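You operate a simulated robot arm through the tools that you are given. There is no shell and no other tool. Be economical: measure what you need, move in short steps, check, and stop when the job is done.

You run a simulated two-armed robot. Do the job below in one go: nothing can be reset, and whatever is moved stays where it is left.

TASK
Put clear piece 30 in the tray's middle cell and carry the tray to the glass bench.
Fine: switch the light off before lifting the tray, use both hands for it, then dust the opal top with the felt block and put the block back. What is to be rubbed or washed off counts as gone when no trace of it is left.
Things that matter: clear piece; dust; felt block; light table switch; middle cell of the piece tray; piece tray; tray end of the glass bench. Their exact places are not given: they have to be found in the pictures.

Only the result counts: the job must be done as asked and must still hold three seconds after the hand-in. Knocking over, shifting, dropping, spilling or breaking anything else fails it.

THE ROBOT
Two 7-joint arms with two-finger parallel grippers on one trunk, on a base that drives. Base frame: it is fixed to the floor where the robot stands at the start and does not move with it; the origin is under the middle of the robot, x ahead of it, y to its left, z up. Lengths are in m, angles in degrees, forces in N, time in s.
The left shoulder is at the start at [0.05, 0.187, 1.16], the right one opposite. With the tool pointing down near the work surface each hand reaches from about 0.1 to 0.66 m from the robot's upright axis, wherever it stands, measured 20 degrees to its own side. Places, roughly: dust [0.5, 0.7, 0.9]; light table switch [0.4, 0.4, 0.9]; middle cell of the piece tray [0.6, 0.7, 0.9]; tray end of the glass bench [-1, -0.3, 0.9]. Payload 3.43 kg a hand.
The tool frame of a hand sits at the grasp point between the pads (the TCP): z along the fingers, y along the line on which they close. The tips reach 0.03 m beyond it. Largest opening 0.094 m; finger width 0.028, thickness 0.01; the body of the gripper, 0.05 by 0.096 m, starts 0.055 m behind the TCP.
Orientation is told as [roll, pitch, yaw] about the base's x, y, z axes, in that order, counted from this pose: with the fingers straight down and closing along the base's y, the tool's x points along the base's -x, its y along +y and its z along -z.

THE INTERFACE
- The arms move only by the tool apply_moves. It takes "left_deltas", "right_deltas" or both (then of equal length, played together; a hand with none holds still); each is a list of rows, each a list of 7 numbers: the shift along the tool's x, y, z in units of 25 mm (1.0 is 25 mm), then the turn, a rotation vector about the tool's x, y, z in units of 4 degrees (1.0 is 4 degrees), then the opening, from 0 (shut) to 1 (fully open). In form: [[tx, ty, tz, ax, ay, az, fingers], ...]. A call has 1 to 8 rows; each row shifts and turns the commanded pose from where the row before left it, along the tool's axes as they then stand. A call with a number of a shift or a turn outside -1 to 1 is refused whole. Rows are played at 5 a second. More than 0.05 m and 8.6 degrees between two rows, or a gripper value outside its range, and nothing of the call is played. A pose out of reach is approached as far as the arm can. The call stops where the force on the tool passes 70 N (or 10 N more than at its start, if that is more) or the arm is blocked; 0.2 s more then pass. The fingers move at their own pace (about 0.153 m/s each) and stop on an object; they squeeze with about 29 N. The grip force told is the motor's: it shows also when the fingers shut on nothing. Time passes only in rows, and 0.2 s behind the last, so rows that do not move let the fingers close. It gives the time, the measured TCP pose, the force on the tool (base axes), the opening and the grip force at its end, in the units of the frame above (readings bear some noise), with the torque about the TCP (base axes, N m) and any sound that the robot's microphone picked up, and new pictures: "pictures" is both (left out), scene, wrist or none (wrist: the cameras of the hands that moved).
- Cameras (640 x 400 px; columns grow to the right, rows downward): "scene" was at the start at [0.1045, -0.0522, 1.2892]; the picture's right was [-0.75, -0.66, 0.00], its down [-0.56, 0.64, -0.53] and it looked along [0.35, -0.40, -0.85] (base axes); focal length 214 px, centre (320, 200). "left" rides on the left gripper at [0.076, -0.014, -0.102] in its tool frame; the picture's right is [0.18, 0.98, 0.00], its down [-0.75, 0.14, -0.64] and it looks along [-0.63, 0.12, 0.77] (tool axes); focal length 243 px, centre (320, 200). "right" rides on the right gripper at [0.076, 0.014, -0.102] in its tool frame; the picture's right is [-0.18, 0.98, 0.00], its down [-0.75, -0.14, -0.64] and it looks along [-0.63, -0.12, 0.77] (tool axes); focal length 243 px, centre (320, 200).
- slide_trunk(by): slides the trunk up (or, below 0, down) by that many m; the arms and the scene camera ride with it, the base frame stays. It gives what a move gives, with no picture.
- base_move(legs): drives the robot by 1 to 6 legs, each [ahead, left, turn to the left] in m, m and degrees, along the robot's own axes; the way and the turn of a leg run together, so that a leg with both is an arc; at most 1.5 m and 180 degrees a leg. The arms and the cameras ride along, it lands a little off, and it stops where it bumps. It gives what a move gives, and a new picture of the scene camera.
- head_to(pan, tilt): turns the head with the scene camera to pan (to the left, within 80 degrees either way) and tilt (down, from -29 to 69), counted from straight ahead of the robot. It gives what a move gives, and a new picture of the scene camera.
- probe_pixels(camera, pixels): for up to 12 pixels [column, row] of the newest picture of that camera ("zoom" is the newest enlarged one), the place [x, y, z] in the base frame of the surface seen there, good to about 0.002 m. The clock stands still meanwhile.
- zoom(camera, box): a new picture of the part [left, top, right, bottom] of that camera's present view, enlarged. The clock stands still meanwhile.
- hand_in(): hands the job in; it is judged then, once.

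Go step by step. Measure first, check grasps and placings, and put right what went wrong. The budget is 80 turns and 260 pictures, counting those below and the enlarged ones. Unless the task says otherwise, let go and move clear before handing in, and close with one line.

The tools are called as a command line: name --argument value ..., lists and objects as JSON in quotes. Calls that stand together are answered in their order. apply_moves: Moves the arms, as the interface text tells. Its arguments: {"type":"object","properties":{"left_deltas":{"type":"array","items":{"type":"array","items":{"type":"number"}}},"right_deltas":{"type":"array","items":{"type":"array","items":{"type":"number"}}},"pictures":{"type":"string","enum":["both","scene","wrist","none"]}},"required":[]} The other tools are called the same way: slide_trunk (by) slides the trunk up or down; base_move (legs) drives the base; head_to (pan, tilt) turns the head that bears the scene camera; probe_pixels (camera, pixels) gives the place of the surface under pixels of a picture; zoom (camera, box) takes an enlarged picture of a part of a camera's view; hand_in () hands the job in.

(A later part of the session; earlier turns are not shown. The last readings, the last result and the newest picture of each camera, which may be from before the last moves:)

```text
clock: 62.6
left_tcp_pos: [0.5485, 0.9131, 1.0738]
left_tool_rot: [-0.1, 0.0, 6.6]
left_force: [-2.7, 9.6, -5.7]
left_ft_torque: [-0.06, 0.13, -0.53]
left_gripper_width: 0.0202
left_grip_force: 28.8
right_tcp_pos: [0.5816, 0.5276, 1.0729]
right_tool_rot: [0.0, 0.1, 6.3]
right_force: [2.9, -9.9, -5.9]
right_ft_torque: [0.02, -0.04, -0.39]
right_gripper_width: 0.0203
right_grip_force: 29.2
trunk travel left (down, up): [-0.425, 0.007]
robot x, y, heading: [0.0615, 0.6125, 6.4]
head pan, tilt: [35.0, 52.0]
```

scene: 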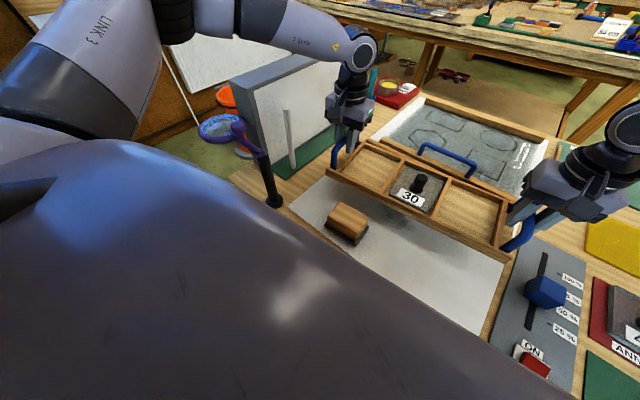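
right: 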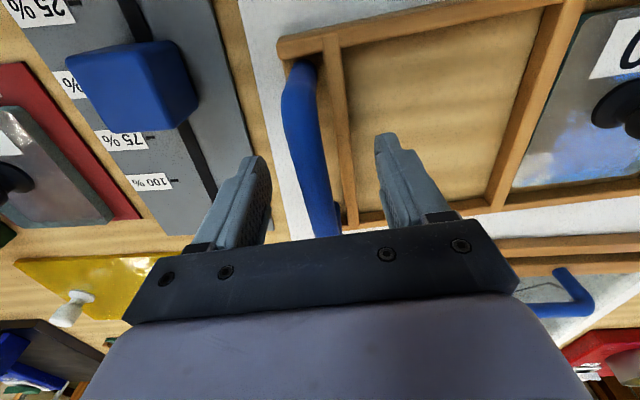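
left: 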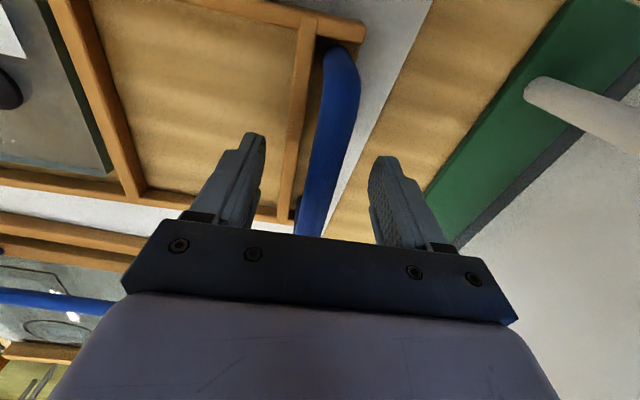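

Load relieved; pole is at (0.351,0.977). Raising a bit more and retracting the tray 10 cm toward the body.

apply_moves --left_deltas '[[0, 0.02, -0.8, 0, 0, 0, 0], [0.7, 0, -0.2, 0, 0, 0, 0], [0.7, 0, 0, 0, 0, 0, 0], [0.7, 0, 0, 0, 0, 0, 0], [0.7, 0, 0, 0, 0, 0, 0], [0.7, 0, 0, 0, 0, 0, 0], [0.5, 0, 0, 0, 0, 0, 0]]' --right_deltas '[[0, -0.02, -0.8, 0, 0, 0, 0], [0.7, 0, -0.2, 0, 0, 0, 0], [0.7, 0, 0, 0, 0, 0, 0], [0.7, 0, 0, 0, 0, 0, 0], [0.7, 0, 0, 0, 0, 0, 0], [0.7, 0, 0, 0, 0, 0, 0], [0.5, 0, 0, 0, 0, 0, 0]]' --pictures "scene"

```text
clock: 64.2
left_tcp_pos: [0.4486, 0.9024, 1.0959]
left_tool_rot: [-0.3, -0.1, 6.6]
left_force: [-2.8, -9.0, -6.0]
left_ft_torque: [0.06, 0.02, -0.74]
left_gripper_width: 0.0204
left_grip_force: 29.4
right_tcp_pos: [0.4794, 0.5165, 1.0992]
right_tool_rot: [0.1, -0.1, 6.5]
right_force: [2.8, 8.2, -5.6]
right_ft_torque: [0.02, 0.08, -0.6]
right_gripper_width: 0.0202
right_grip_force: 28.6
trunk travel left (down, up): [-0.425, 0.007]
robot x, y, heading: [0.0624, 0.6139, 6.4]
head pan, tilt: [35.0, 52.0]
```

scene: 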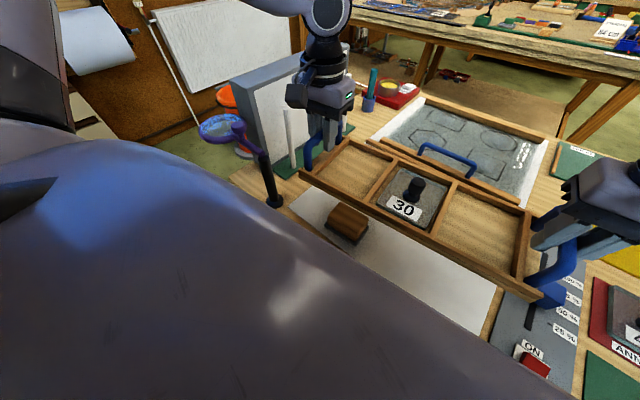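

Tray held well. Backing off diagonally away from the table and loupe.

base_move --legs '[[-0.12, -0.05, 0], [-0.2, -0.05, 0]]'

head_to --pan -80 --tilt 35

head_to --pan 80 --tilt 35

```text
clock: 66.7
left_tcp_pos: [0.1346, 0.7693, 1.096]
left_tool_rot: [-0.3, 0.1, 7.1]
left_force: [-0.3, -26.7, -5.7]
left_ft_torque: [0.05, -0.12, -0.57]
left_gripper_width: 0.0206
left_grip_force: 29.4
right_tcp_pos: [0.1692, 0.3848, 1.0983]
right_tool_rot: [0.4, -0.1, 6.8]
right_force: [0.7, 26.8, -6.1]
right_ft_torque: [-0.03, 0.17, -0.46]
right_gripper_width: 0.0201
right_grip_force: 29.4
trunk travel left (down, up): [-0.425, 0.007]
robot x, y, heading: [-0.2525, 0.4787, 6.8]
head pan, tilt: [35.0, 52.0]
```

scene: 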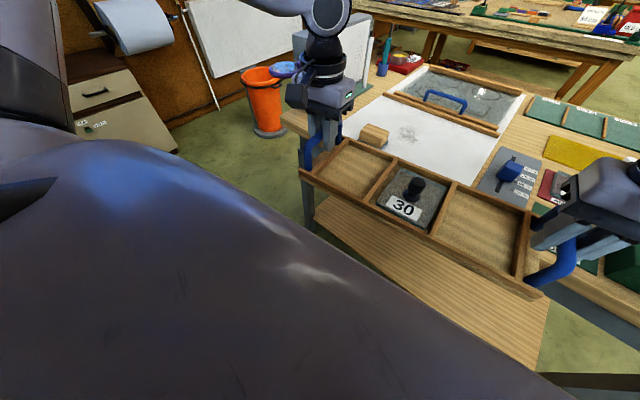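

```text
clock: 68.6
left_tcp_pos: [0.1364, 0.7705, 1.0962]
left_tool_rot: [-0.3, 0.0, 7.1]
left_force: [-2.1, -3.6, -5.2]
left_ft_torque: [0.0, 0.18, -0.68]
left_gripper_width: 0.0199
left_grip_force: 29.1
right_tcp_pos: [0.1702, 0.3859, 1.0984]
right_tool_rot: [0.4, 0.0, 6.7]
right_force: [2.7, 4.6, -5.3]
right_ft_torque: [0.02, -0.1, -0.48]
right_gripper_width: 0.0202
right_grip_force: 29.1
trunk travel left (down, up): [-0.425, 0.007]
robot x, y, heading: [-0.2509, 0.4778, 6.6]
head pan, tilt: [-80.0, 35.0]
```

scene: 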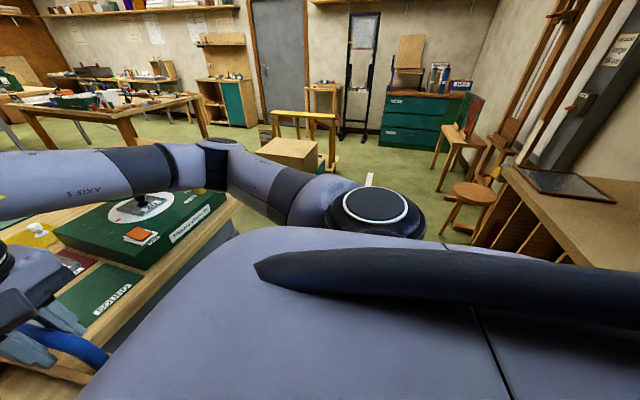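

```text
clock: 71.1
left_tcp_pos: [0.1344, 0.7704, 1.0972]
left_tool_rot: [-0.3, 0.0, 7.1]
left_force: [-3.3, -6.7, -4.5]
left_ft_torque: [0.01, -0.02, -0.64]
left_gripper_width: 0.0204
left_grip_force: 29.1
right_tcp_pos: [0.171, 0.3852, 1.0984]
right_tool_rot: [0.4, -0.2, 6.7]
right_force: [1.9, 5.6, -6.3]
right_ft_torque: [-0.01, 0.11, -0.49]
right_gripper_width: 0.0204
right_grip_force: 29.0
trunk travel left (down, up): [-0.425, 0.007]
robot x, y, heading: [-0.2537, 0.4796, 6.8]
head pan, tilt: [80.0, 35.0]
```

scene: 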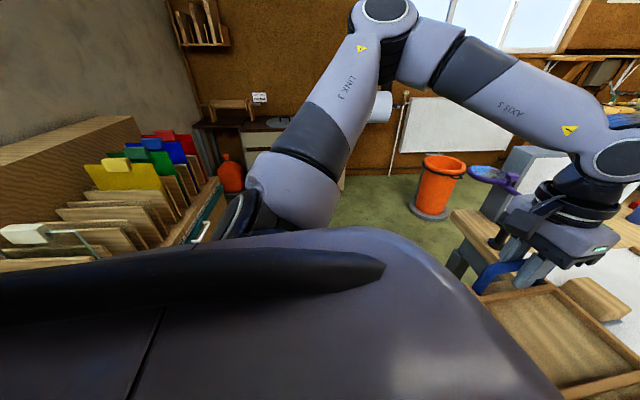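

A bench is behind on the right and a sheet rack behind on the left. Probing the rack, then turning to look further.

probe_pixels --camera "scene" --pixels '[[210, 210], [180, 140], [130, 180], [60, 235], [200, 230], [245, 175], [430, 190]]'

base_move --legs '[[0, -0.1, -40]]'

head_to --pan -80 --tilt 35

```text
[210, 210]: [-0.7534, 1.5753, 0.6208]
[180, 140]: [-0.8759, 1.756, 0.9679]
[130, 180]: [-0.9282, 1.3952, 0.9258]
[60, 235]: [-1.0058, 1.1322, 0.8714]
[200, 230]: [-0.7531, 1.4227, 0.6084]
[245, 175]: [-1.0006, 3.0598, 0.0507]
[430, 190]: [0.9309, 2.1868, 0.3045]
```

```text
clock: 73.3
left_tcp_pos: [0.2106, 0.3628, 1.0966]
left_tool_rot: [-0.3, 0.0, -32.3]
left_force: [-6.4, -3.4, -5.1]
left_ft_torque: [0.03, 0.03, -0.63]
left_gripper_width: 0.0201
left_grip_force: 28.8
right_tcp_pos: [-0.0071, 0.0435, 1.0995]
right_tool_rot: [0.4, -0.1, -32.6]
right_force: [5.6, 3.7, -6.5]
right_ft_torque: [0.04, 0.01, -0.44]
right_gripper_width: 0.0202
right_grip_force: 29.2
trunk travel left (down, up): [-0.425, 0.007]
robot x, y, heading: [-0.272, 0.3827, -32.6]
head pan, tilt: [80.0, 35.0]
```

scene: 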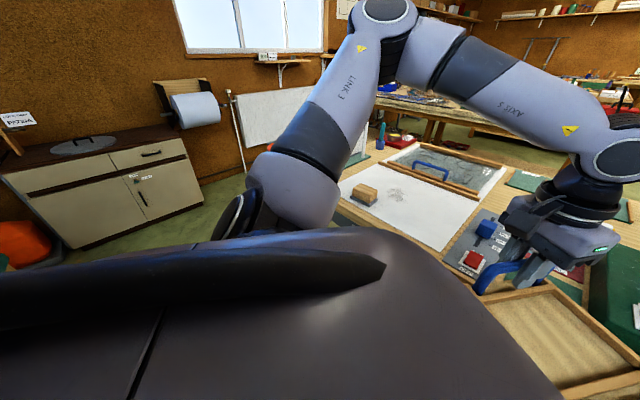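

```text
clock: 75.8
left_tcp_pos: [0.2109, 0.3629, 1.0966]
left_tool_rot: [-0.2, 0.1, -32.2]
left_force: [-3.3, -0.5, -5.6]
left_ft_torque: [0.13, 0.12, -0.63]
left_gripper_width: 0.0202
left_grip_force: 29.3
right_tcp_pos: [-0.0064, 0.0435, 1.0979]
right_tool_rot: [0.5, -0.1, -32.6]
right_force: [3.1, -0.2, -5.5]
right_ft_torque: [-0.05, -0.09, -0.46]
right_gripper_width: 0.0201
right_grip_force: 28.9
trunk travel left (down, up): [-0.425, 0.007]
robot x, y, heading: [-0.2686, 0.3838, -32.7]
head pan, tilt: [-80.0, 35.0]
```

scene: 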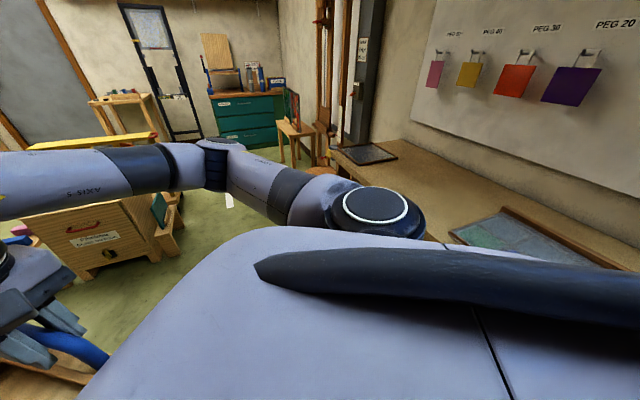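

The bench along the back wall shows a dark mat (365,153) and a greenish pad (545,240). Probing these and the crate on the right.

probe_pixels --camera "scene" --pixels '[[365, 153], [340, 150], [545, 240], [450, 235], [430, 170], [410, 215], [140, 235], [175, 215], [100, 260], [295, 130], [500, 210], [330, 165]]'

base_move --legs '[[0, 0, -60]]'

head_to --pan -45 --tilt 40

```text
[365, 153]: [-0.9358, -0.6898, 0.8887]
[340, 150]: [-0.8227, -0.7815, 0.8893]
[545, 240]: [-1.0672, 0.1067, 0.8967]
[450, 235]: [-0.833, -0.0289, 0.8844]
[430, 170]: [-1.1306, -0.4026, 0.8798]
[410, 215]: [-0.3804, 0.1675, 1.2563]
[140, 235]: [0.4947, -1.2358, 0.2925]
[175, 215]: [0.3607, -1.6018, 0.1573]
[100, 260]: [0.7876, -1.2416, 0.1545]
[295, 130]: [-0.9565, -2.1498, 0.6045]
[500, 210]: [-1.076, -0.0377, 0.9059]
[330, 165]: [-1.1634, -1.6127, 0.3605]
```

```text
clock: 78.8
left_tcp_pos: [-0.0468, -0.0442, 1.0945]
left_tool_rot: [-0.3, 0.2, -92.3]
left_force: [-2.2, 3.0, -6.1]
left_ft_torque: [0.03, 0.01, -0.65]
left_gripper_width: 0.0203
left_grip_force: 29.6
right_tcp_pos: [-0.4309, -0.017, 1.0983]
right_tool_rot: [0.4, -0.1, -92.5]
right_force: [3.0, -3.0, -6.3]
right_ft_torque: [0.08, 0.0, -0.48]
right_gripper_width: 0.0202
right_grip_force: 28.9
trunk travel left (down, up): [-0.425, 0.007]
robot x, y, heading: [-0.2735, 0.3808, -92.7]
head pan, tilt: [-80.0, 35.0]
```

scene: 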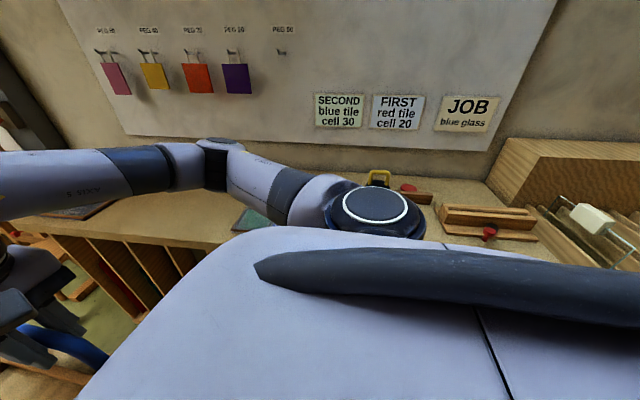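

```text
clock: 79.8
left_tcp_pos: [-0.0478, -0.0445, 1.0967]
left_tool_rot: [-0.3, 0.1, -92.3]
left_force: [-1.7, 2.9, -5.3]
left_ft_torque: [-0.05, 0.02, -0.62]
left_gripper_width: 0.0202
left_grip_force: 29.0
right_tcp_pos: [-0.4329, -0.016, 1.0984]
right_tool_rot: [0.5, -0.1, -92.6]
right_force: [1.6, -2.9, -5.8]
right_ft_torque: [0.12, 0.0, -0.43]
right_gripper_width: 0.0201
right_grip_force: 28.7
trunk travel left (down, up): [-0.425, 0.007]
robot x, y, heading: [-0.2699, 0.3847, -92.5]
head pan, tilt: [-45.0, 40.0]
```

scene: 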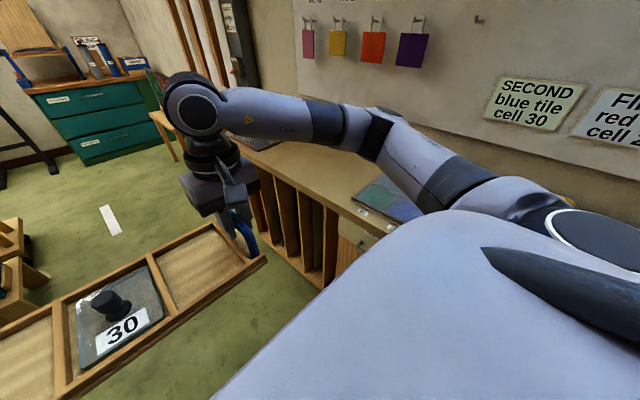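

The bench is at x<−0.8; the free stretch between pad (y≈0) and mat (y≈−0.69) is likely the tray end. I drive along to it, then turn partly to look.

base_move --legs '[[0.65, 0, 0], [0, 0, -45]]'

head_to --pan -40 --tilt 45

```text
clock: 85.5
left_tcp_pos: [-0.4537, -0.7249, 1.0962]
left_tool_rot: [-0.3, 0.2, -137.9]
left_force: [0.9, 3.1, -5.3]
left_ft_torque: [0.02, -0.04, -0.62]
left_gripper_width: 0.0202
left_grip_force: 28.8
right_tcp_pos: [-0.7031, -0.4291, 1.0979]
right_tool_rot: [0.4, -0.2, -138.1]
right_force: [-1.7, -3.5, -6.0]
right_ft_torque: [0.06, -0.06, -0.41]
right_gripper_width: 0.0201
right_grip_force: 28.8
trunk travel left (down, up): [-0.425, 0.007]
robot x, y, heading: [-0.305, -0.2664, -138.3]
head pan, tilt: [-45.0, 40.0]
```

scene: 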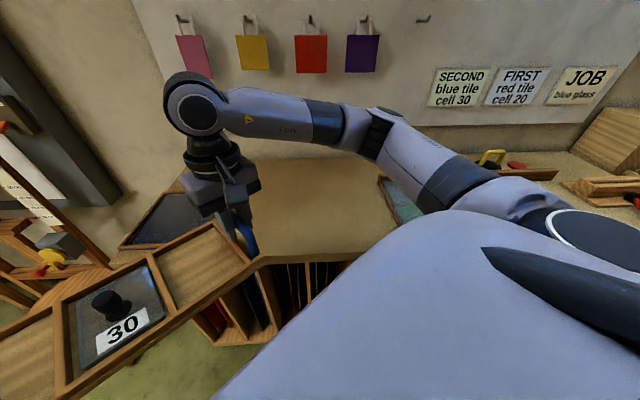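

```text
clock: 86.2
left_tcp_pos: [-0.4555, -0.7244, 1.0964]
left_tool_rot: [-0.2, 0.2, -138.0]
left_force: [0.3, 3.1, -6.1]
left_ft_torque: [-0.12, 0.13, -0.57]
left_gripper_width: 0.0204
left_grip_force: 29.2
right_tcp_pos: [-0.7039, -0.4301, 1.098]
right_tool_rot: [0.3, -0.1, -138.2]
right_force: [-0.5, -3.2, -6.8]
right_ft_torque: [0.15, -0.13, -0.31]
right_gripper_width: 0.0202
right_grip_force: 28.8
trunk travel left (down, up): [-0.425, 0.007]
robot x, y, heading: [-0.306, -0.2666, -138.2]
head pan, tilt: [-40.0, 45.0]
```

scene: 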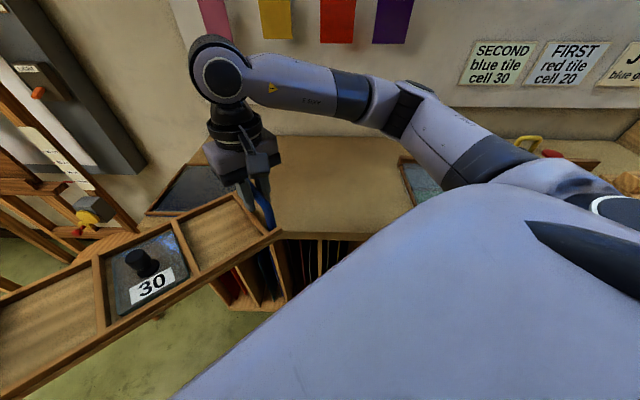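

Bench middle is clear between dark mat and pad. Probing its boundaries and the stand on the left.

probe_pixels --camera "scene" --pixels '[[205, 205], [185, 165], [280, 200], [350, 145], [300, 140], [330, 225], [400, 165], [408, 200], [95, 210], [90, 175], [150, 210], [290, 170]]'

zoom --camera "scene" --box '[130, 120, 450, 320]'

```text
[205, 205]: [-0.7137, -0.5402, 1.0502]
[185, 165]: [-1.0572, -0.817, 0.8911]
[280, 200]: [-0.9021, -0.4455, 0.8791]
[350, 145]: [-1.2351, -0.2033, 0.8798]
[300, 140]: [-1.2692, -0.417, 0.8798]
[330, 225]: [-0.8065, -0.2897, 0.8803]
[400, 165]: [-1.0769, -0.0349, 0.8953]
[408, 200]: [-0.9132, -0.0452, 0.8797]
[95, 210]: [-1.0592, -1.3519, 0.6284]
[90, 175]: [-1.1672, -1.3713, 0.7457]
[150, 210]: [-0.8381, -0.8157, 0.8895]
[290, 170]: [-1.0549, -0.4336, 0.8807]
```

```text
2.00 times, centred on (290, 220) of scene
```

zoom: 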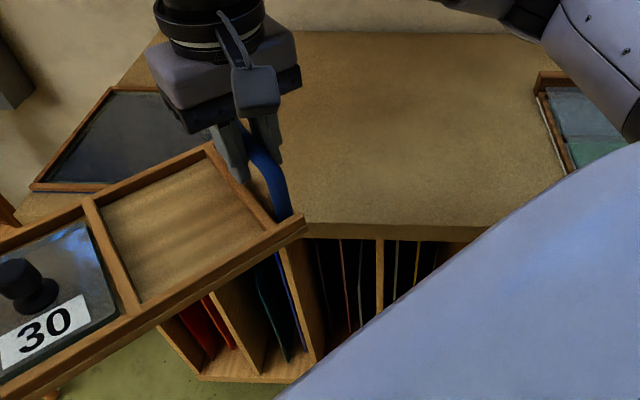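

Free area y −0.56…−0.05, bench top z 0.880, front edge x≈−0.79. Turning to face it and driving up.

base_move --legs '[[0, 0, -41.7], [0.18, 0, 0]]'

head_to --pan 0 --tilt 50

```text
clock: 89.6
left_tcp_pos: [-0.9087, -0.5141, 1.0947]
left_tool_rot: [-0.3, 0.1, -179.3]
left_force: [1.5, 2.7, -5.9]
left_ft_torque: [-0.03, -0.02, -0.55]
left_gripper_width: 0.0205
left_grip_force: 28.8
right_tcp_pos: [-0.9015, -0.1283, 1.0983]
right_tool_rot: [0.3, 0.0, -179.5]
right_force: [-2.3, -2.4, -5.6]
right_ft_torque: [0.0, -0.1, -0.4]
right_gripper_width: 0.0202
right_grip_force: 28.9
trunk travel left (down, up): [-0.425, 0.007]
robot x, y, heading: [-0.4925, -0.2711, -179.7]
head pan, tilt: [-40.0, 45.0]
```

scene: 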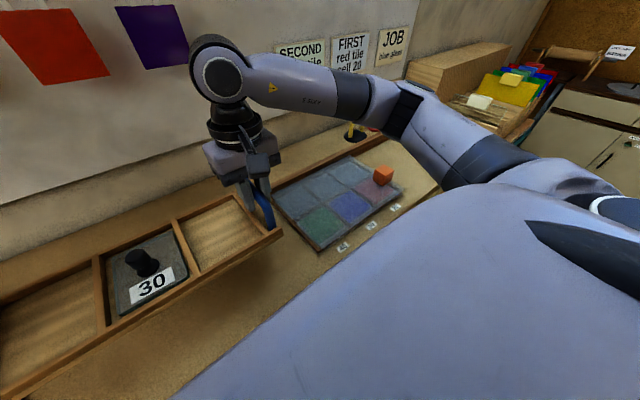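

```text
clock: 90.7
left_tcp_pos: [-0.9078, -0.514, 1.0954]
left_tool_rot: [-0.3, 0.2, -179.2]
left_force: [2.8, 1.8, -6.0]
left_ft_torque: [0.03, 0.06, -0.58]
left_gripper_width: 0.0205
left_grip_force: 28.6
right_tcp_pos: [-0.9011, -0.1272, 1.0979]
right_tool_rot: [0.3, 0.0, -179.6]
right_force: [-2.9, -1.1, -5.6]
right_ft_torque: [0.05, -0.11, -0.38]
right_gripper_width: 0.02
right_grip_force: 29.2
trunk travel left (down, up): [-0.425, 0.007]
robot x, y, heading: [-0.4947, -0.2647, -179.5]
head pan, tilt: [0.0, 50.0]
```

scene: 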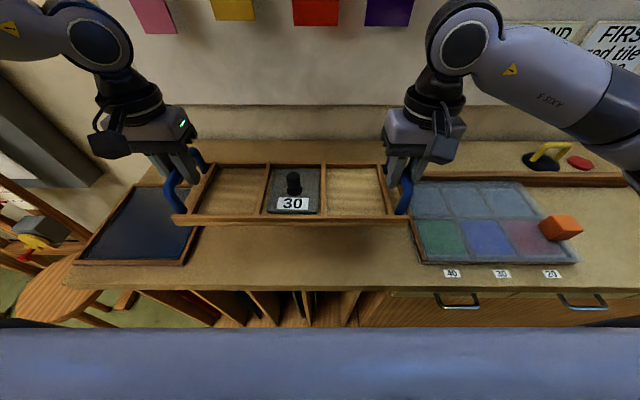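

Square on. Probing gap edges between mat (197,245) and pad (413,260).

probe_pixels --camera "scene" --pixels '[[190, 250], [200, 228], [205, 245], [415, 260], [411, 225], [405, 245], [300, 255], [300, 283], [290, 150], [180, 218], [405, 212], [290, 222]]'

zoom --camera "scene" --box '[60, 130, 460, 300]'

```text
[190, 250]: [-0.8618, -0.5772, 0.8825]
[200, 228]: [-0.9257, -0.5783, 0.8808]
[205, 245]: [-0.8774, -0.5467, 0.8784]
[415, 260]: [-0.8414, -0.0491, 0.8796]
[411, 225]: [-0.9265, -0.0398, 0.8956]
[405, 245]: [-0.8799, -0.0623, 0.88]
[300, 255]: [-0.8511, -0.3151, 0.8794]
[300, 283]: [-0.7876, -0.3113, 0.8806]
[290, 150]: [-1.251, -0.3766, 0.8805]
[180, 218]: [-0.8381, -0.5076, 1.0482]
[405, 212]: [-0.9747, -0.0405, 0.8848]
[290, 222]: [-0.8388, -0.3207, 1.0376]
```

```text
1.60 times, centred on (260, 215) of scene
```

zoom: 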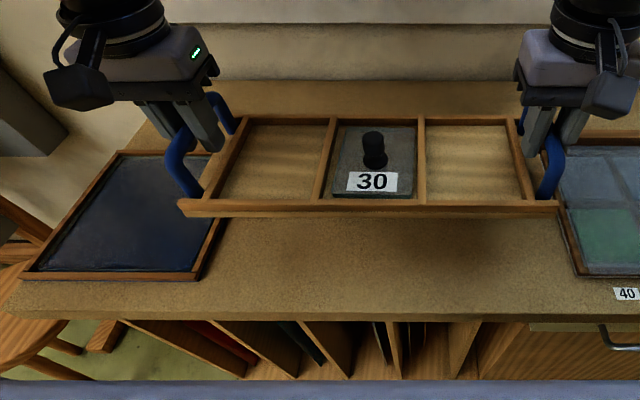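

Gap y −0.571…−0.05, tray centred at −0.32. Advance 4 cm, extend 6 cm, then lower with the trunk.

base_move --legs '[[0.04, 0, 0]]'

apply_moves --left_deltas '[[-0.6, -0.1, 0, 0, 0, 0, 0], [-0.6, 0, 0, 0, 0, 0, 0], [-0.6, 0, 0, 0, 0, 0, 0], [-0.6, 0, 0, 0, 0, 0, 0], [0, 0, 0, 0, 0, 0, 0]]' --right_deltas '[[-0.6, -0.1, 0, 0, 0, 0, 0], [-0.6, 0, 0, 0, 0, 0, 0], [-0.6, 0, 0, 0, 0, 0, 0], [-0.6, 0, 0, 0, 0, 0, 0], [0, 0, 0, 0, 0, 0, 0]]' --pictures "none"

slide_trunk --by -0.115

zoom --camera "scene" --box '[60, 80, 520, 368]'

```text
clock: 91.5
left_tcp_pos: [-0.9138, -0.5133, 1.0955]
left_tool_rot: [-0.3, 0.3, -179.4]
left_force: [1.4, 1.5, -5.0]
left_ft_torque: [0.02, 0.12, -0.22]
left_gripper_width: 0.0202
left_grip_force: 28.8
right_tcp_pos: [-0.9068, -0.1281, 1.0977]
right_tool_rot: [0.3, 0.0, -179.6]
right_force: [-1.6, -2.4, -4.8]
right_ft_torque: [-0.08, -0.19, -0.17]
right_gripper_width: 0.0201
right_grip_force: 28.8
trunk travel left (down, up): [-0.425, 0.007]
robot x, y, heading: [-0.499, -0.2659, -179.6]
head pan, tilt: [0.0, 50.0]
stopped in leg 1: the robot was blocked; the commanded pose is now the measured one
```

scene: 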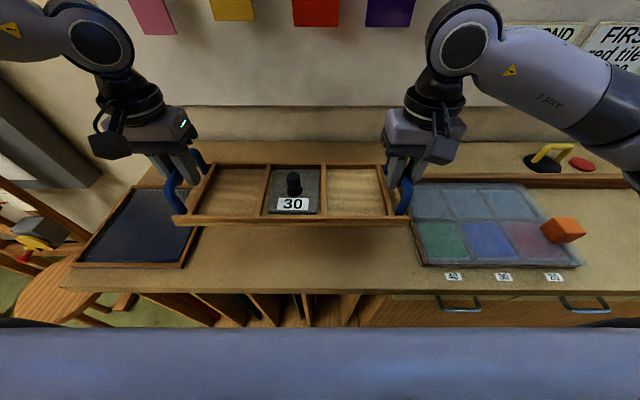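

```text
clock: 92.7
left_tcp_pos: [-0.976, -0.5119, 1.0953]
left_tool_rot: [-0.2, 0.3, -179.4]
left_force: [1.8, 7.7, -6.0]
left_ft_torque: [0.03, -0.27, -0.18]
left_gripper_width: 0.0203
left_grip_force: 28.8
right_tcp_pos: [-0.9688, -0.1258, 1.0984]
right_tool_rot: [0.3, 0.0, -179.5]
right_force: [-0.7, -7.1, -5.5]
right_ft_torque: [-0.01, 0.13, -0.13]
right_gripper_width: 0.0201
right_grip_force: 28.4
trunk travel left (down, up): [-0.425, 0.007]
robot x, y, heading: [-0.5017, -0.263, -179.4]
head pan, tilt: [0.0, 50.0]
```

```text
clock: 94.2
left_tcp_pos: [-0.9748, -0.5117, 0.9794]
left_tool_rot: [-0.3, 0.0, -179.4]
left_force: [1.1, 10.9, -4.8]
left_ft_torque: [-0.05, 0.04, -0.26]
left_gripper_width: 0.0202
left_grip_force: 29.1
right_tcp_pos: [-0.9685, -0.1259, 0.9844]
right_tool_rot: [0.3, -0.3, -179.5]
right_force: [-0.6, -12.0, -6.2]
right_ft_torque: [0.01, -0.12, -0.17]
right_gripper_width: 0.0201
right_grip_force: 28.6
trunk travel left (down, up): [-0.31, 0.122]
robot x, y, heading: [-0.4986, -0.2698, -179.6]
head pan, tilt: [0.0, 50.0]
```

```text
1.39 times, centred on (290, 224) of scene
```

zoom: 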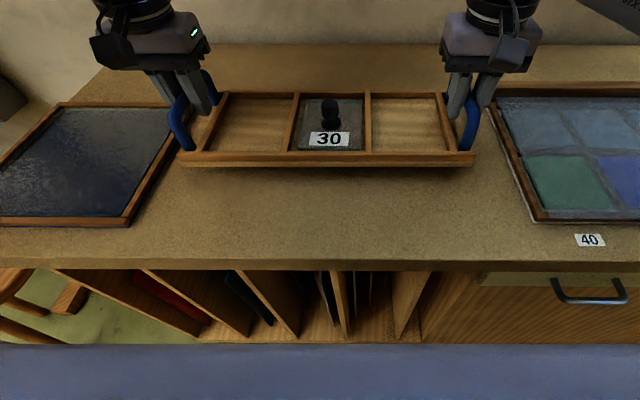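

Tray is ~2.7 cm above the bench. Lowering the last bit with the arms, then checking forces.

apply_moves --left_deltas '[[0, 0, 0.4, 0, 0, 0, 0], [0, 0, 0.4, 0, 0, 0, 0], [0, 0, 0.2, 0, 0, 0, 0], [0, 0, 0.06, 0, 0, 0, 0], [0, 0, 0, 0, 0, 0, 0]]' --right_deltas '[[0, 0, 0.5, 0, 0, 0, 0], [0, 0, 0.4, 0, 0, 0, 0], [0, 0, 0.25, 0, 0, 0, 0], [0, 0, 0.06, 0, 0, 0, 0], [0, 0, 0, 0, 0, 0, 0]]' --pictures "none"

```text
clock: 95.4
left_tcp_pos: [-0.9748, -0.5126, 0.9529]
left_tool_rot: [-0.3, 0.2, -179.4]
left_force: [1.4, 18.4, -5.5]
left_ft_torque: [-0.03, -0.05, -0.4]
left_gripper_width: 0.0202
left_grip_force: 29.1
right_tcp_pos: [-0.9667, -0.1261, 0.9519]
right_tool_rot: [0.3, -0.1, -179.6]
right_force: [-2.2, -16.8, -5.8]
right_ft_torque: [0.04, -0.05, -0.27]
right_gripper_width: 0.02
right_grip_force: 29.0
trunk travel left (down, up): [-0.31, 0.122]
robot x, y, heading: [-0.5064, -0.2637, -179.6]
head pan, tilt: [0.0, 50.0]
```

Still hanging (−5.5 N each). Relieving side load and lowering 2–3 mm more.

apply_moves --left_deltas '[[0, -0.04, 0.06, 0, 0, 0, 0], [0, 0, 0.06, 0, 0, 0, 0], [0, 0, 0, 0, 0, 0, 0]]' --right_deltas '[[0, 0.04, 0.05, 0, 0, 0, 0], [0, 0, 0.05, 0, 0, 0, 0], [0, 0, 0, 0, 0, 0, 0]]' --pictures "none"

zoom --camera "scene" --box '[150, 120, 450, 308]'

```text
clock: 96.2
left_tcp_pos: [-0.9744, -0.5126, 0.9507]
left_tool_rot: [-0.2, 0.0, -179.3]
left_force: [0.0, 6.0, -3.0]
left_ft_torque: [-0.06, 0.11, -0.33]
left_gripper_width: 0.0203
left_grip_force: 29.3
right_tcp_pos: [-0.9679, -0.1254, 0.9526]
right_tool_rot: [0.3, -0.3, -179.6]
right_force: [0.7, -5.5, 1.2]
right_ft_torque: [-0.01, 0.67, -0.18]
right_gripper_width: 0.0203
right_grip_force: 28.8
trunk travel left (down, up): [-0.31, 0.122]
robot x, y, heading: [-0.4987, -0.2679, -179.7]
head pan, tilt: [0.0, 50.0]
```

```text
2.13 times, centred on (300, 214) of scene
```

zoom: 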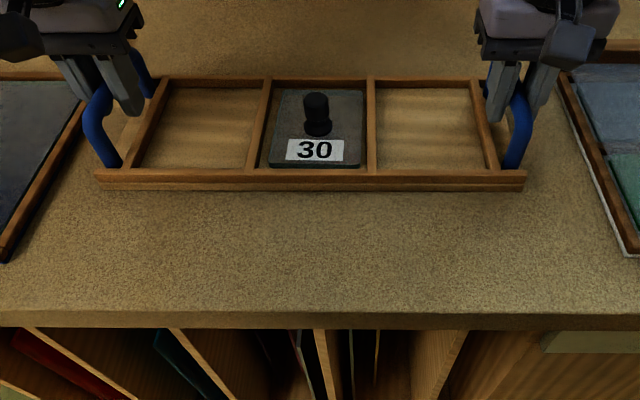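

Right end touches; left nearly. One millimetre more, then open both and rise.

apply_moves --left_deltas '[[0, 0, 0.06, 0, 0, 0, 0], [0, 0, 0.03, 0, 0, 0, 0], [0, 0, 0, 0, 0, 0, 0.45], [0, 0, 0, 0, 0, 0, 0.6], [0, 0, -0.5, 0, 0, 0, 0.6], [0, 0, -1, 0, 0, 0, 0.6], [0, 0, -1, 0, 0, 0, 0.6], [0, 0, -1, 0, 0, 0, 0.6]]' --right_deltas '[[0, 0, 0.03, 0, 0, 0, 0], [0, 0, 0, 0, 0, 0, 0], [0, 0, 0, 0, 0, 0, 0.45], [0, 0, 0, 0, 0, 0, 0.6], [0, 0, -0.5, 0, 0, 0, 0.6], [0, 0, -1, 0, 0, 0, 0.6], [0, 0, -1, 0, 0, 0, 0.6], [0, 0, -1, 0, 0, 0, 0.6]]' --pictures "scene"

zoom --camera "scene" --box '[100, 120, 500, 340]'

```text
clock: 98.0
left_tcp_pos: [-0.976, -0.5121, 1.0369]
left_tool_rot: [-0.2, 0.2, -179.4]
left_force: [0.2, -0.4, -0.1]
left_ft_torque: [-0.04, 0.0, 0.01]
left_gripper_width: 0.0565
left_grip_force: 0.0
right_tcp_pos: [-0.9698, -0.1286, 1.0381]
right_tool_rot: [0.3, -0.2, -179.5]
right_force: [-0.3, 1.2, -0.1]
right_ft_torque: [0.03, 0.01, -0.01]
right_gripper_width: 0.0564
right_grip_force: 0.0
trunk travel left (down, up): [-0.31, 0.122]
robot x, y, heading: [-0.5023, -0.2673, -179.4]
head pan, tilt: [0.0, 50.0]
```

scene: 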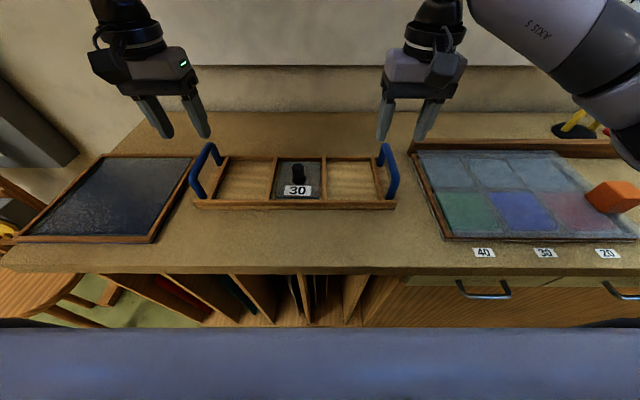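

```text
1.60 times, centred on (300, 230) of scene
```

zoom: 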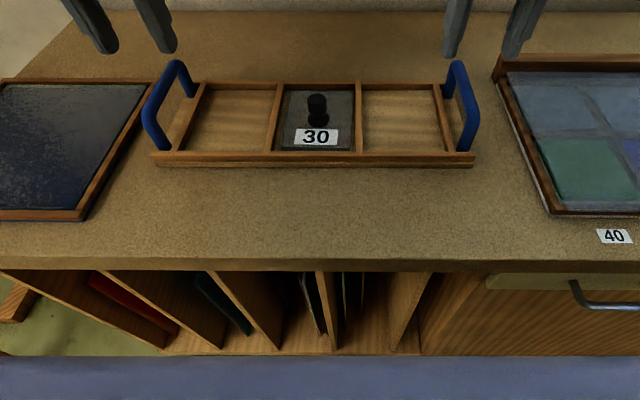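

Tray rests level on the bench with piece 30 in the middle cell. I raise and retract the hands, and drive back the way I came.

slide_trunk --by 0.115

apply_moves --left_deltas '[[0.8, 0, 0, 0, 0, 0, 0.6], [0.8, 0, 0, 0, 0, 0, 0.6], [0.8, 0, 0, 0, 0, 0, 0.6], [0.8, 0, 0, 0, 0, 0, 0.6], [0.8, 0, 0, 0, 0, 0, 0.6]]' --right_deltas '[[0.8, 0, 0, 0, 0, 0, 0.6], [0.8, 0, 0, 0, 0, 0, 0.6], [0.8, 0, 0, 0, 0, 0, 0.6], [0.8, 0, 0, 0, 0, 0, 0.6], [0.8, 0, 0, 0, 0, 0, 0.6]]' --pictures "none"

base_move --legs '[[-0.2, 0, 0], [0, 0, 87], [-0.65, 0, 0], [0, 0, 80]]'

head_to --pan 35 --tilt 48

```text
clock: 99.4
left_tcp_pos: [-0.9766, -0.5115, 1.1513]
left_tool_rot: [-0.2, 0.1, -179.5]
left_force: [-0.2, -0.2, -0.9]
left_ft_torque: [-0.01, 0.0, 0.02]
left_gripper_width: 0.0564
left_grip_force: 0.1
right_tcp_pos: [-0.9683, -0.1278, 1.1515]
right_tool_rot: [0.2, 0.0, -179.7]
right_force: [-0.2, -0.1, -0.3]
right_ft_torque: [-0.03, -0.02, -0.01]
right_gripper_width: 0.0562
right_grip_force: 0.1
trunk travel left (down, up): [-0.425, 0.007]
robot x, y, heading: [-0.499, -0.2661, -179.7]
head pan, tilt: [0.0, 50.0]
```

```text
clock: 100.6
left_tcp_pos: [-0.8768, -0.5107, 1.1505]
left_tool_rot: [-0.3, 0.1, -179.4]
left_force: [-0.7, 0.1, -0.2]
left_ft_torque: [0.0, 0.01, 0.0]
left_gripper_width: 0.0562
left_grip_force: 0.1
right_tcp_pos: [-0.8673, -0.1276, 1.1528]
right_tool_rot: [0.3, -0.3, -179.6]
right_force: [0.3, 0.3, 0.0]
right_ft_torque: [0.0, 0.03, -0.01]
right_gripper_width: 0.0563
right_grip_force: 0.0
trunk travel left (down, up): [-0.425, 0.007]
robot x, y, heading: [-0.501, -0.2651, -179.5]
head pan, tilt: [0.0, 50.0]
```

```text
clock: 112.5
left_tcp_pos: [0.1438, 0.5346, 1.1508]
left_tool_rot: [-0.4, 0.1, -12.9]
left_force: [-0.5, -0.1, 0.6]
left_ft_torque: [0.0, 0.02, 0.03]
left_gripper_width: 0.0564
left_grip_force: 0.1
right_tcp_pos: [0.0467, 0.1623, 1.1527]
right_tool_rot: [0.3, -0.1, -13.0]
right_force: [-0.2, 0.3, -0.3]
right_ft_torque: [0.02, 0.01, 0.0]
right_gripper_width: 0.0565
right_grip_force: 0.0
trunk travel left (down, up): [-0.425, 0.007]
robot x, y, heading: [-0.2829, 0.3871, -13.2]
head pan, tilt: [0.0, 50.0]
```

scene: 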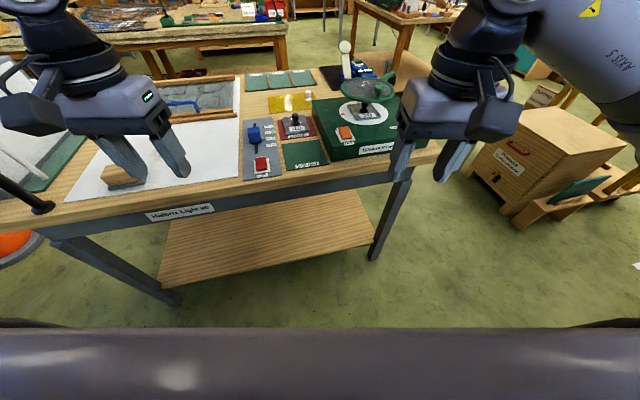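

```text
clock: 113.6
left_tcp_pos: [0.1432, 0.5343, 1.151]
left_tool_rot: [-0.3, 0.1, -12.9]
left_force: [1.3, -0.4, 0.2]
left_ft_torque: [0.0, -0.01, 0.0]
left_gripper_width: 0.0562
left_grip_force: 0.0
right_tcp_pos: [0.0472, 0.1635, 1.1523]
right_tool_rot: [0.4, -0.1, -13.0]
right_force: [-0.5, 0.1, 0.0]
right_ft_torque: [-0.02, -0.02, 0.0]
right_gripper_width: 0.0565
right_grip_force: 0.1
trunk travel left (down, up): [-0.425, 0.007]
robot x, y, heading: [-0.2793, 0.383, -13.0]
head pan, tilt: [35.0, 48.0]
```

scene: 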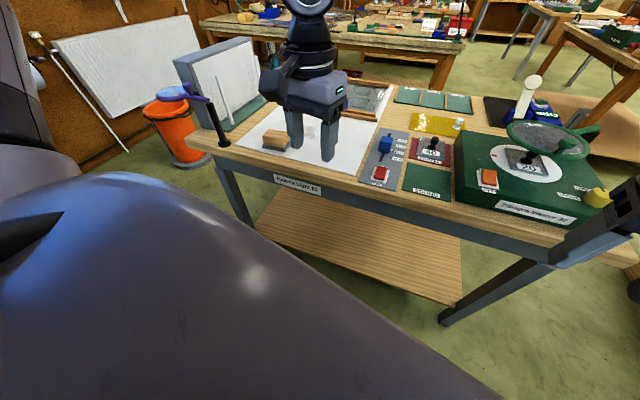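

Driving back to the spot from which the left arm covered the light table well.

base_move --legs '[[0.27, 0.14, 0]]'

zoom --camera "scene" --box '[160, 60, 480, 260]'

zoom --camera "left" --box '[0, 0, 640, 400]'

```text
clock: 115.6
left_tcp_pos: [0.4348, 0.6097, 1.1504]
left_tool_rot: [-0.4, 0.1, -12.8]
left_force: [-0.1, -0.2, -0.2]
left_ft_torque: [-0.01, 0.02, -0.01]
left_gripper_width: 0.0564
left_grip_force: 0.1
right_tcp_pos: [0.3383, 0.2388, 1.1516]
right_tool_rot: [0.3, -0.1, -12.9]
right_force: [-0.1, -1.3, -0.4]
right_ft_torque: [-0.02, 0.02, 0.0]
right_gripper_width: 0.0565
right_grip_force: 0.0
trunk travel left (down, up): [-0.425, 0.007]
robot x, y, heading: [0.0113, 0.4597, -12.9]
head pan, tilt: [35.0, 48.0]
```

scene: 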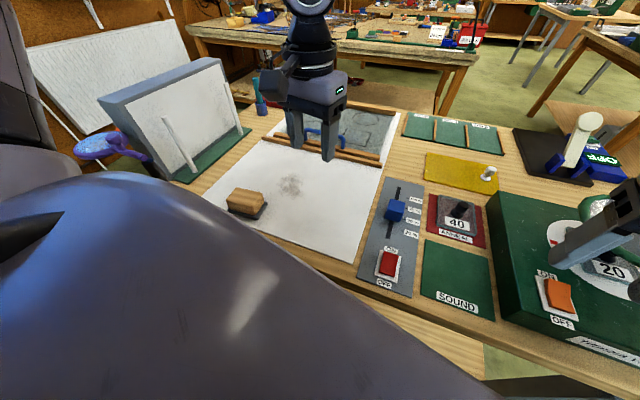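

```text
2.00 times, centred on (320, 160) of scene
```

zoom: 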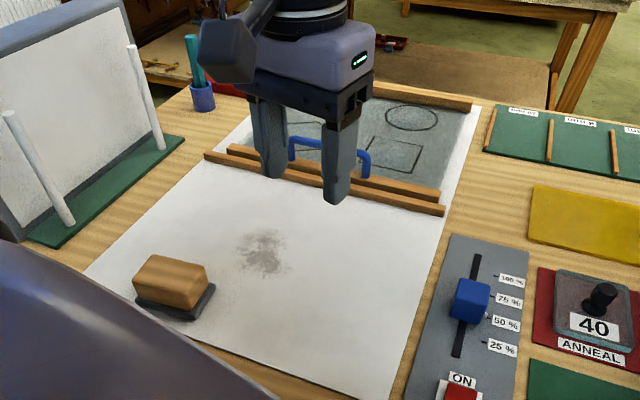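

```text
1.00 times, centred on (320, 200) of left (not enlarged: the box is as wide or as high as the picture)
```

zoom: 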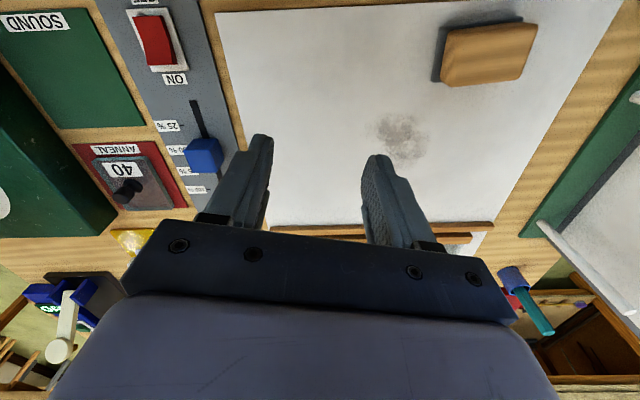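

Dust patch is clear at (400,135) in the left view, the block at (488,55). Measuring both.

probe_pixels --camera "left" --pixels '[[400, 135], [372, 130], [432, 140], [400, 110], [403, 160], [450, 30], [537, 25], [522, 78], [443, 84], [490, 55], [438, 55], [520, 20]]'

zoom --camera "left" --box '[320, 0, 580, 180]'

zoom --camera "scene" --box '[210, 160, 330, 235]'

```text
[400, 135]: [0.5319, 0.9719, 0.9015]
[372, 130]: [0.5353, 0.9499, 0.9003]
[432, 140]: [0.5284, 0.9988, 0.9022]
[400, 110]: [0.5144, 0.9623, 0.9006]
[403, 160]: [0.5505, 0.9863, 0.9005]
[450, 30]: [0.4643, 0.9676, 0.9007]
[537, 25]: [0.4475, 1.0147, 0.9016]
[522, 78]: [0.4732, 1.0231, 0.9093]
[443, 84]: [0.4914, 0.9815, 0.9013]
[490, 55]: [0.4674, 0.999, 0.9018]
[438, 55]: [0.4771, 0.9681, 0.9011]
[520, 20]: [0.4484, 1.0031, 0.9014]
```

```text
2.22 times, centred on (450, 90) of left
```

zoom: 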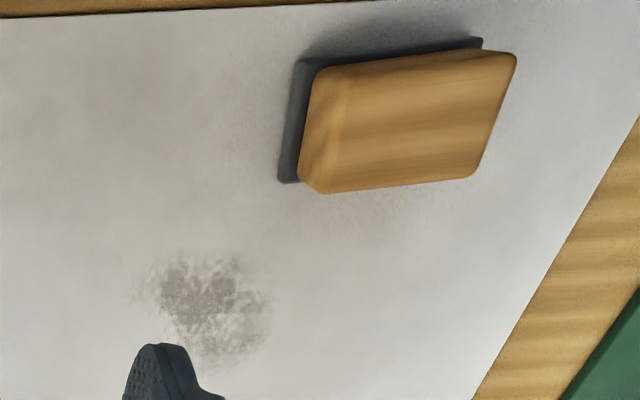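

```text
5.33 times, centred on (270, 198) of scene
```

zoom: 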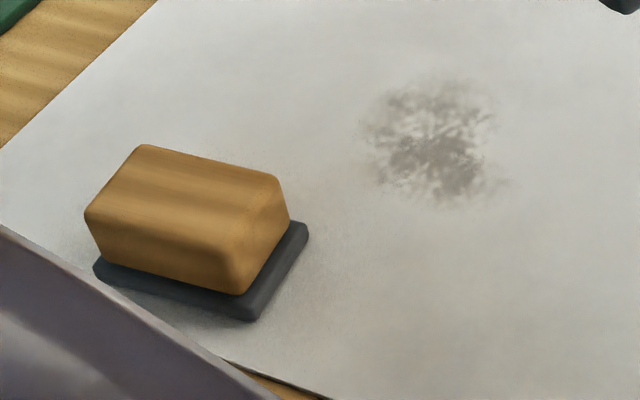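

Left probes referred to an old picture; probing via the current enlarged scene view instead.

probe_pixels --camera "zoom" --pixels '[[145, 150], [275, 178], [95, 212], [235, 265], [100, 270], [250, 315], [303, 228], [430, 145], [375, 150], [500, 185], [430, 85], [440, 200]]'

zoom --camera "left" --box '[320, 0, 580, 180]'

probe_pixels --camera "zoom" --pixels '[[335, 75], [500, 58], [470, 165], [318, 180], [300, 62], [480, 42], [290, 180], [210, 300], [135, 290], [270, 300], [205, 250], [225, 360]]'

```text
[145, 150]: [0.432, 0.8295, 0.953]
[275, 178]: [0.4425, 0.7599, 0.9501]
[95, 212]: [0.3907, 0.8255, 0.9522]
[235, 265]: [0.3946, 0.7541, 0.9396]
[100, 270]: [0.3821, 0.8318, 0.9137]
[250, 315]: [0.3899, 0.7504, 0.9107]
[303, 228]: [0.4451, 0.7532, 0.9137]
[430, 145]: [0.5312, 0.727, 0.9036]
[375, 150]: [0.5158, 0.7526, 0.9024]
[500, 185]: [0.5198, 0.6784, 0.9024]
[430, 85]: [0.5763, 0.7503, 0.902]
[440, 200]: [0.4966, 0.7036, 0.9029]
```

```text
2.22 times, centred on (450, 90) of left
```

zoom: 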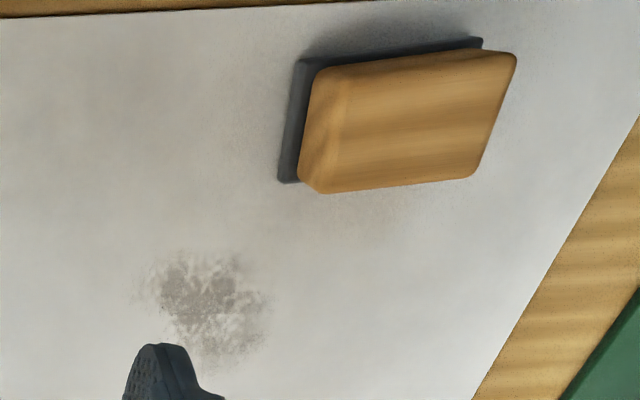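

```text
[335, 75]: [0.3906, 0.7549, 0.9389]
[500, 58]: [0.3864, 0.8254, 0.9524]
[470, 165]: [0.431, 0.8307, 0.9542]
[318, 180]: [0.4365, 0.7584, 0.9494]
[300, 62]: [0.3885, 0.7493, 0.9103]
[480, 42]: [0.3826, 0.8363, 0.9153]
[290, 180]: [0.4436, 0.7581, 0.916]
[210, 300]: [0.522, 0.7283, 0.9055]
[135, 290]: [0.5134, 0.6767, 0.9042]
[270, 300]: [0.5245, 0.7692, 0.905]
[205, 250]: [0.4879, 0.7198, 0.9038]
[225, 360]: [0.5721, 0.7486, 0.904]
```

Block centre (0.4125,0.792), yaw ≈4°, wood 0.914–0.953; dust spans x 0.485–0.578, y 0.675–0.77. Moving the left hand above the block, opening fully.

apply_moves --left_deltas '[[0.353, 0.986, 0.4, 0, 0, 0, 1], [0.353, 0.986, 0.4, 0, 0, 0, 1], [0.353, 0.986, 0.4, 0, 0, 0, 1], [0.353, 0.986, 0.4, 0, 0, 0, 1], [0.353, 0.986, 0.4, 0, 0, 0, 1], [0.353, 0.986, 0.4, 0, 0, 0, 1], [0.353, 0.986, 0.4, 0, 0, 0, 1]]' --pictures "none"

apply_moves --left_deltas '[[0, 0, 0.3, 0, 0, -0.84, 1], [0, 0, 0.3, 0, 0, -0.84, 1], [0, 0, 0.3, 0, 0, -0.84, 1], [0, 0, 0.3, 0, 0, -0.84, 1], [0, 0, 0, 0, 0, -0.84, 1], [0, 0, 0, 0, 0, 0, 1]]'

```text
clock: 117.2
left_tcp_pos: [0.4131, 0.7912, 1.0787]
left_tool_rot: [-0.3, 0.1, -12.9]
left_force: [0.0, 0.2, -0.1]
left_ft_torque: [-0.02, 0.04, 0.01]
left_gripper_width: 0.0942
left_grip_force: 0.1
right_tcp_pos: [0.337, 0.2384, 1.1525]
right_tool_rot: [0.3, -0.1, -12.9]
right_force: [0.0, 0.8, -0.2]
right_ft_torque: [-0.03, 0.0, -0.01]
right_gripper_width: 0.0564
right_grip_force: 0.0
trunk travel left (down, up): [-0.425, 0.007]
robot x, y, heading: [0.0122, 0.4579, -12.9]
head pan, tilt: [35.0, 48.0]
```

```text
clock: 118.6
left_tcp_pos: [0.4115, 0.7911, 1.0504]
left_tool_rot: [-0.2, 0.2, 4.1]
left_force: [0.0, -0.4, 0.4]
left_ft_torque: [-0.03, 0.0, -0.03]
left_gripper_width: 0.0942
left_grip_force: 0.1
right_tcp_pos: [0.3374, 0.2385, 1.1533]
right_tool_rot: [0.4, -0.1, -12.9]
right_force: [-0.5, 1.1, 0.3]
right_ft_torque: [0.01, 0.01, -0.01]
right_gripper_width: 0.0565
right_grip_force: 0.0
trunk travel left (down, up): [-0.425, 0.007]
robot x, y, heading: [0.0098, 0.4573, -12.9]
head pan, tilt: [35.0, 48.0]
```

scene: 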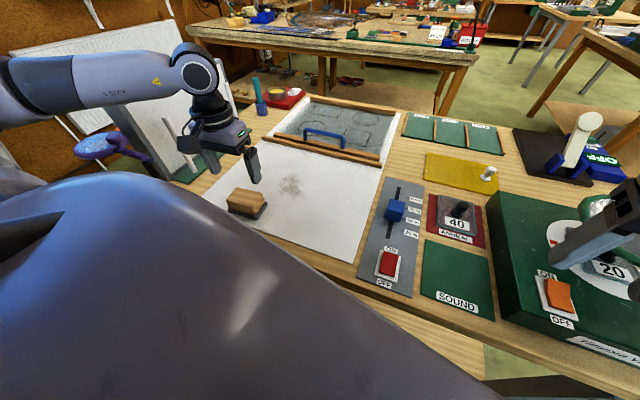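
left: 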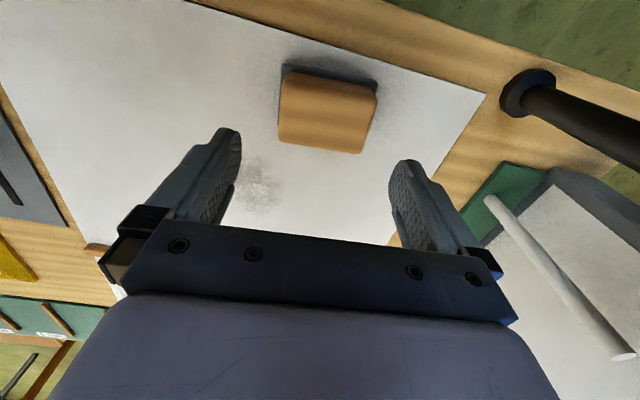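

probe_pixels --camera "left" --pixels '[[286, 85], [281, 135], [372, 98], [358, 148], [320, 115]]'

apply_moves --left_deltas '[[0, 0, 0.9, 0, 0, 0, 1], [0, 0, 0.9, 0, 0, 0, 1], [0, 0, 0.7, 0, 0, 0, 1]]' --pictures "wrist"

```text
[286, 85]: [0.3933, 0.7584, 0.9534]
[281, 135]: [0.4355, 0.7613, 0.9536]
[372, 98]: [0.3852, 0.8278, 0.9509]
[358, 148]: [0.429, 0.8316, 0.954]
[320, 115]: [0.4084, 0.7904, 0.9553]
```

```text
clock: 119.4
left_tcp_pos: [0.412, 0.7895, 0.9882]
left_tool_rot: [-0.2, 0.1, 4.0]
left_force: [0.3, 0.1, -0.7]
left_ft_torque: [0.03, 0.01, 0.01]
left_gripper_width: 0.094
left_grip_force: 0.1
right_tcp_pos: [0.3368, 0.2377, 1.152]
right_tool_rot: [0.3, -0.1, -12.9]
right_force: [0.0, 0.4, 0.1]
right_ft_torque: [-0.05, -0.04, 0.04]
right_gripper_width: 0.0565
right_grip_force: 0.0
trunk travel left (down, up): [-0.425, 0.007]
robot x, y, heading: [0.0108, 0.4581, -13.1]
head pan, tilt: [35.0, 48.0]
```

left: 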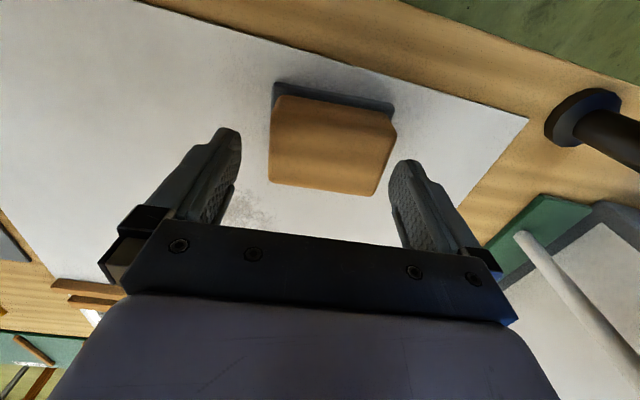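

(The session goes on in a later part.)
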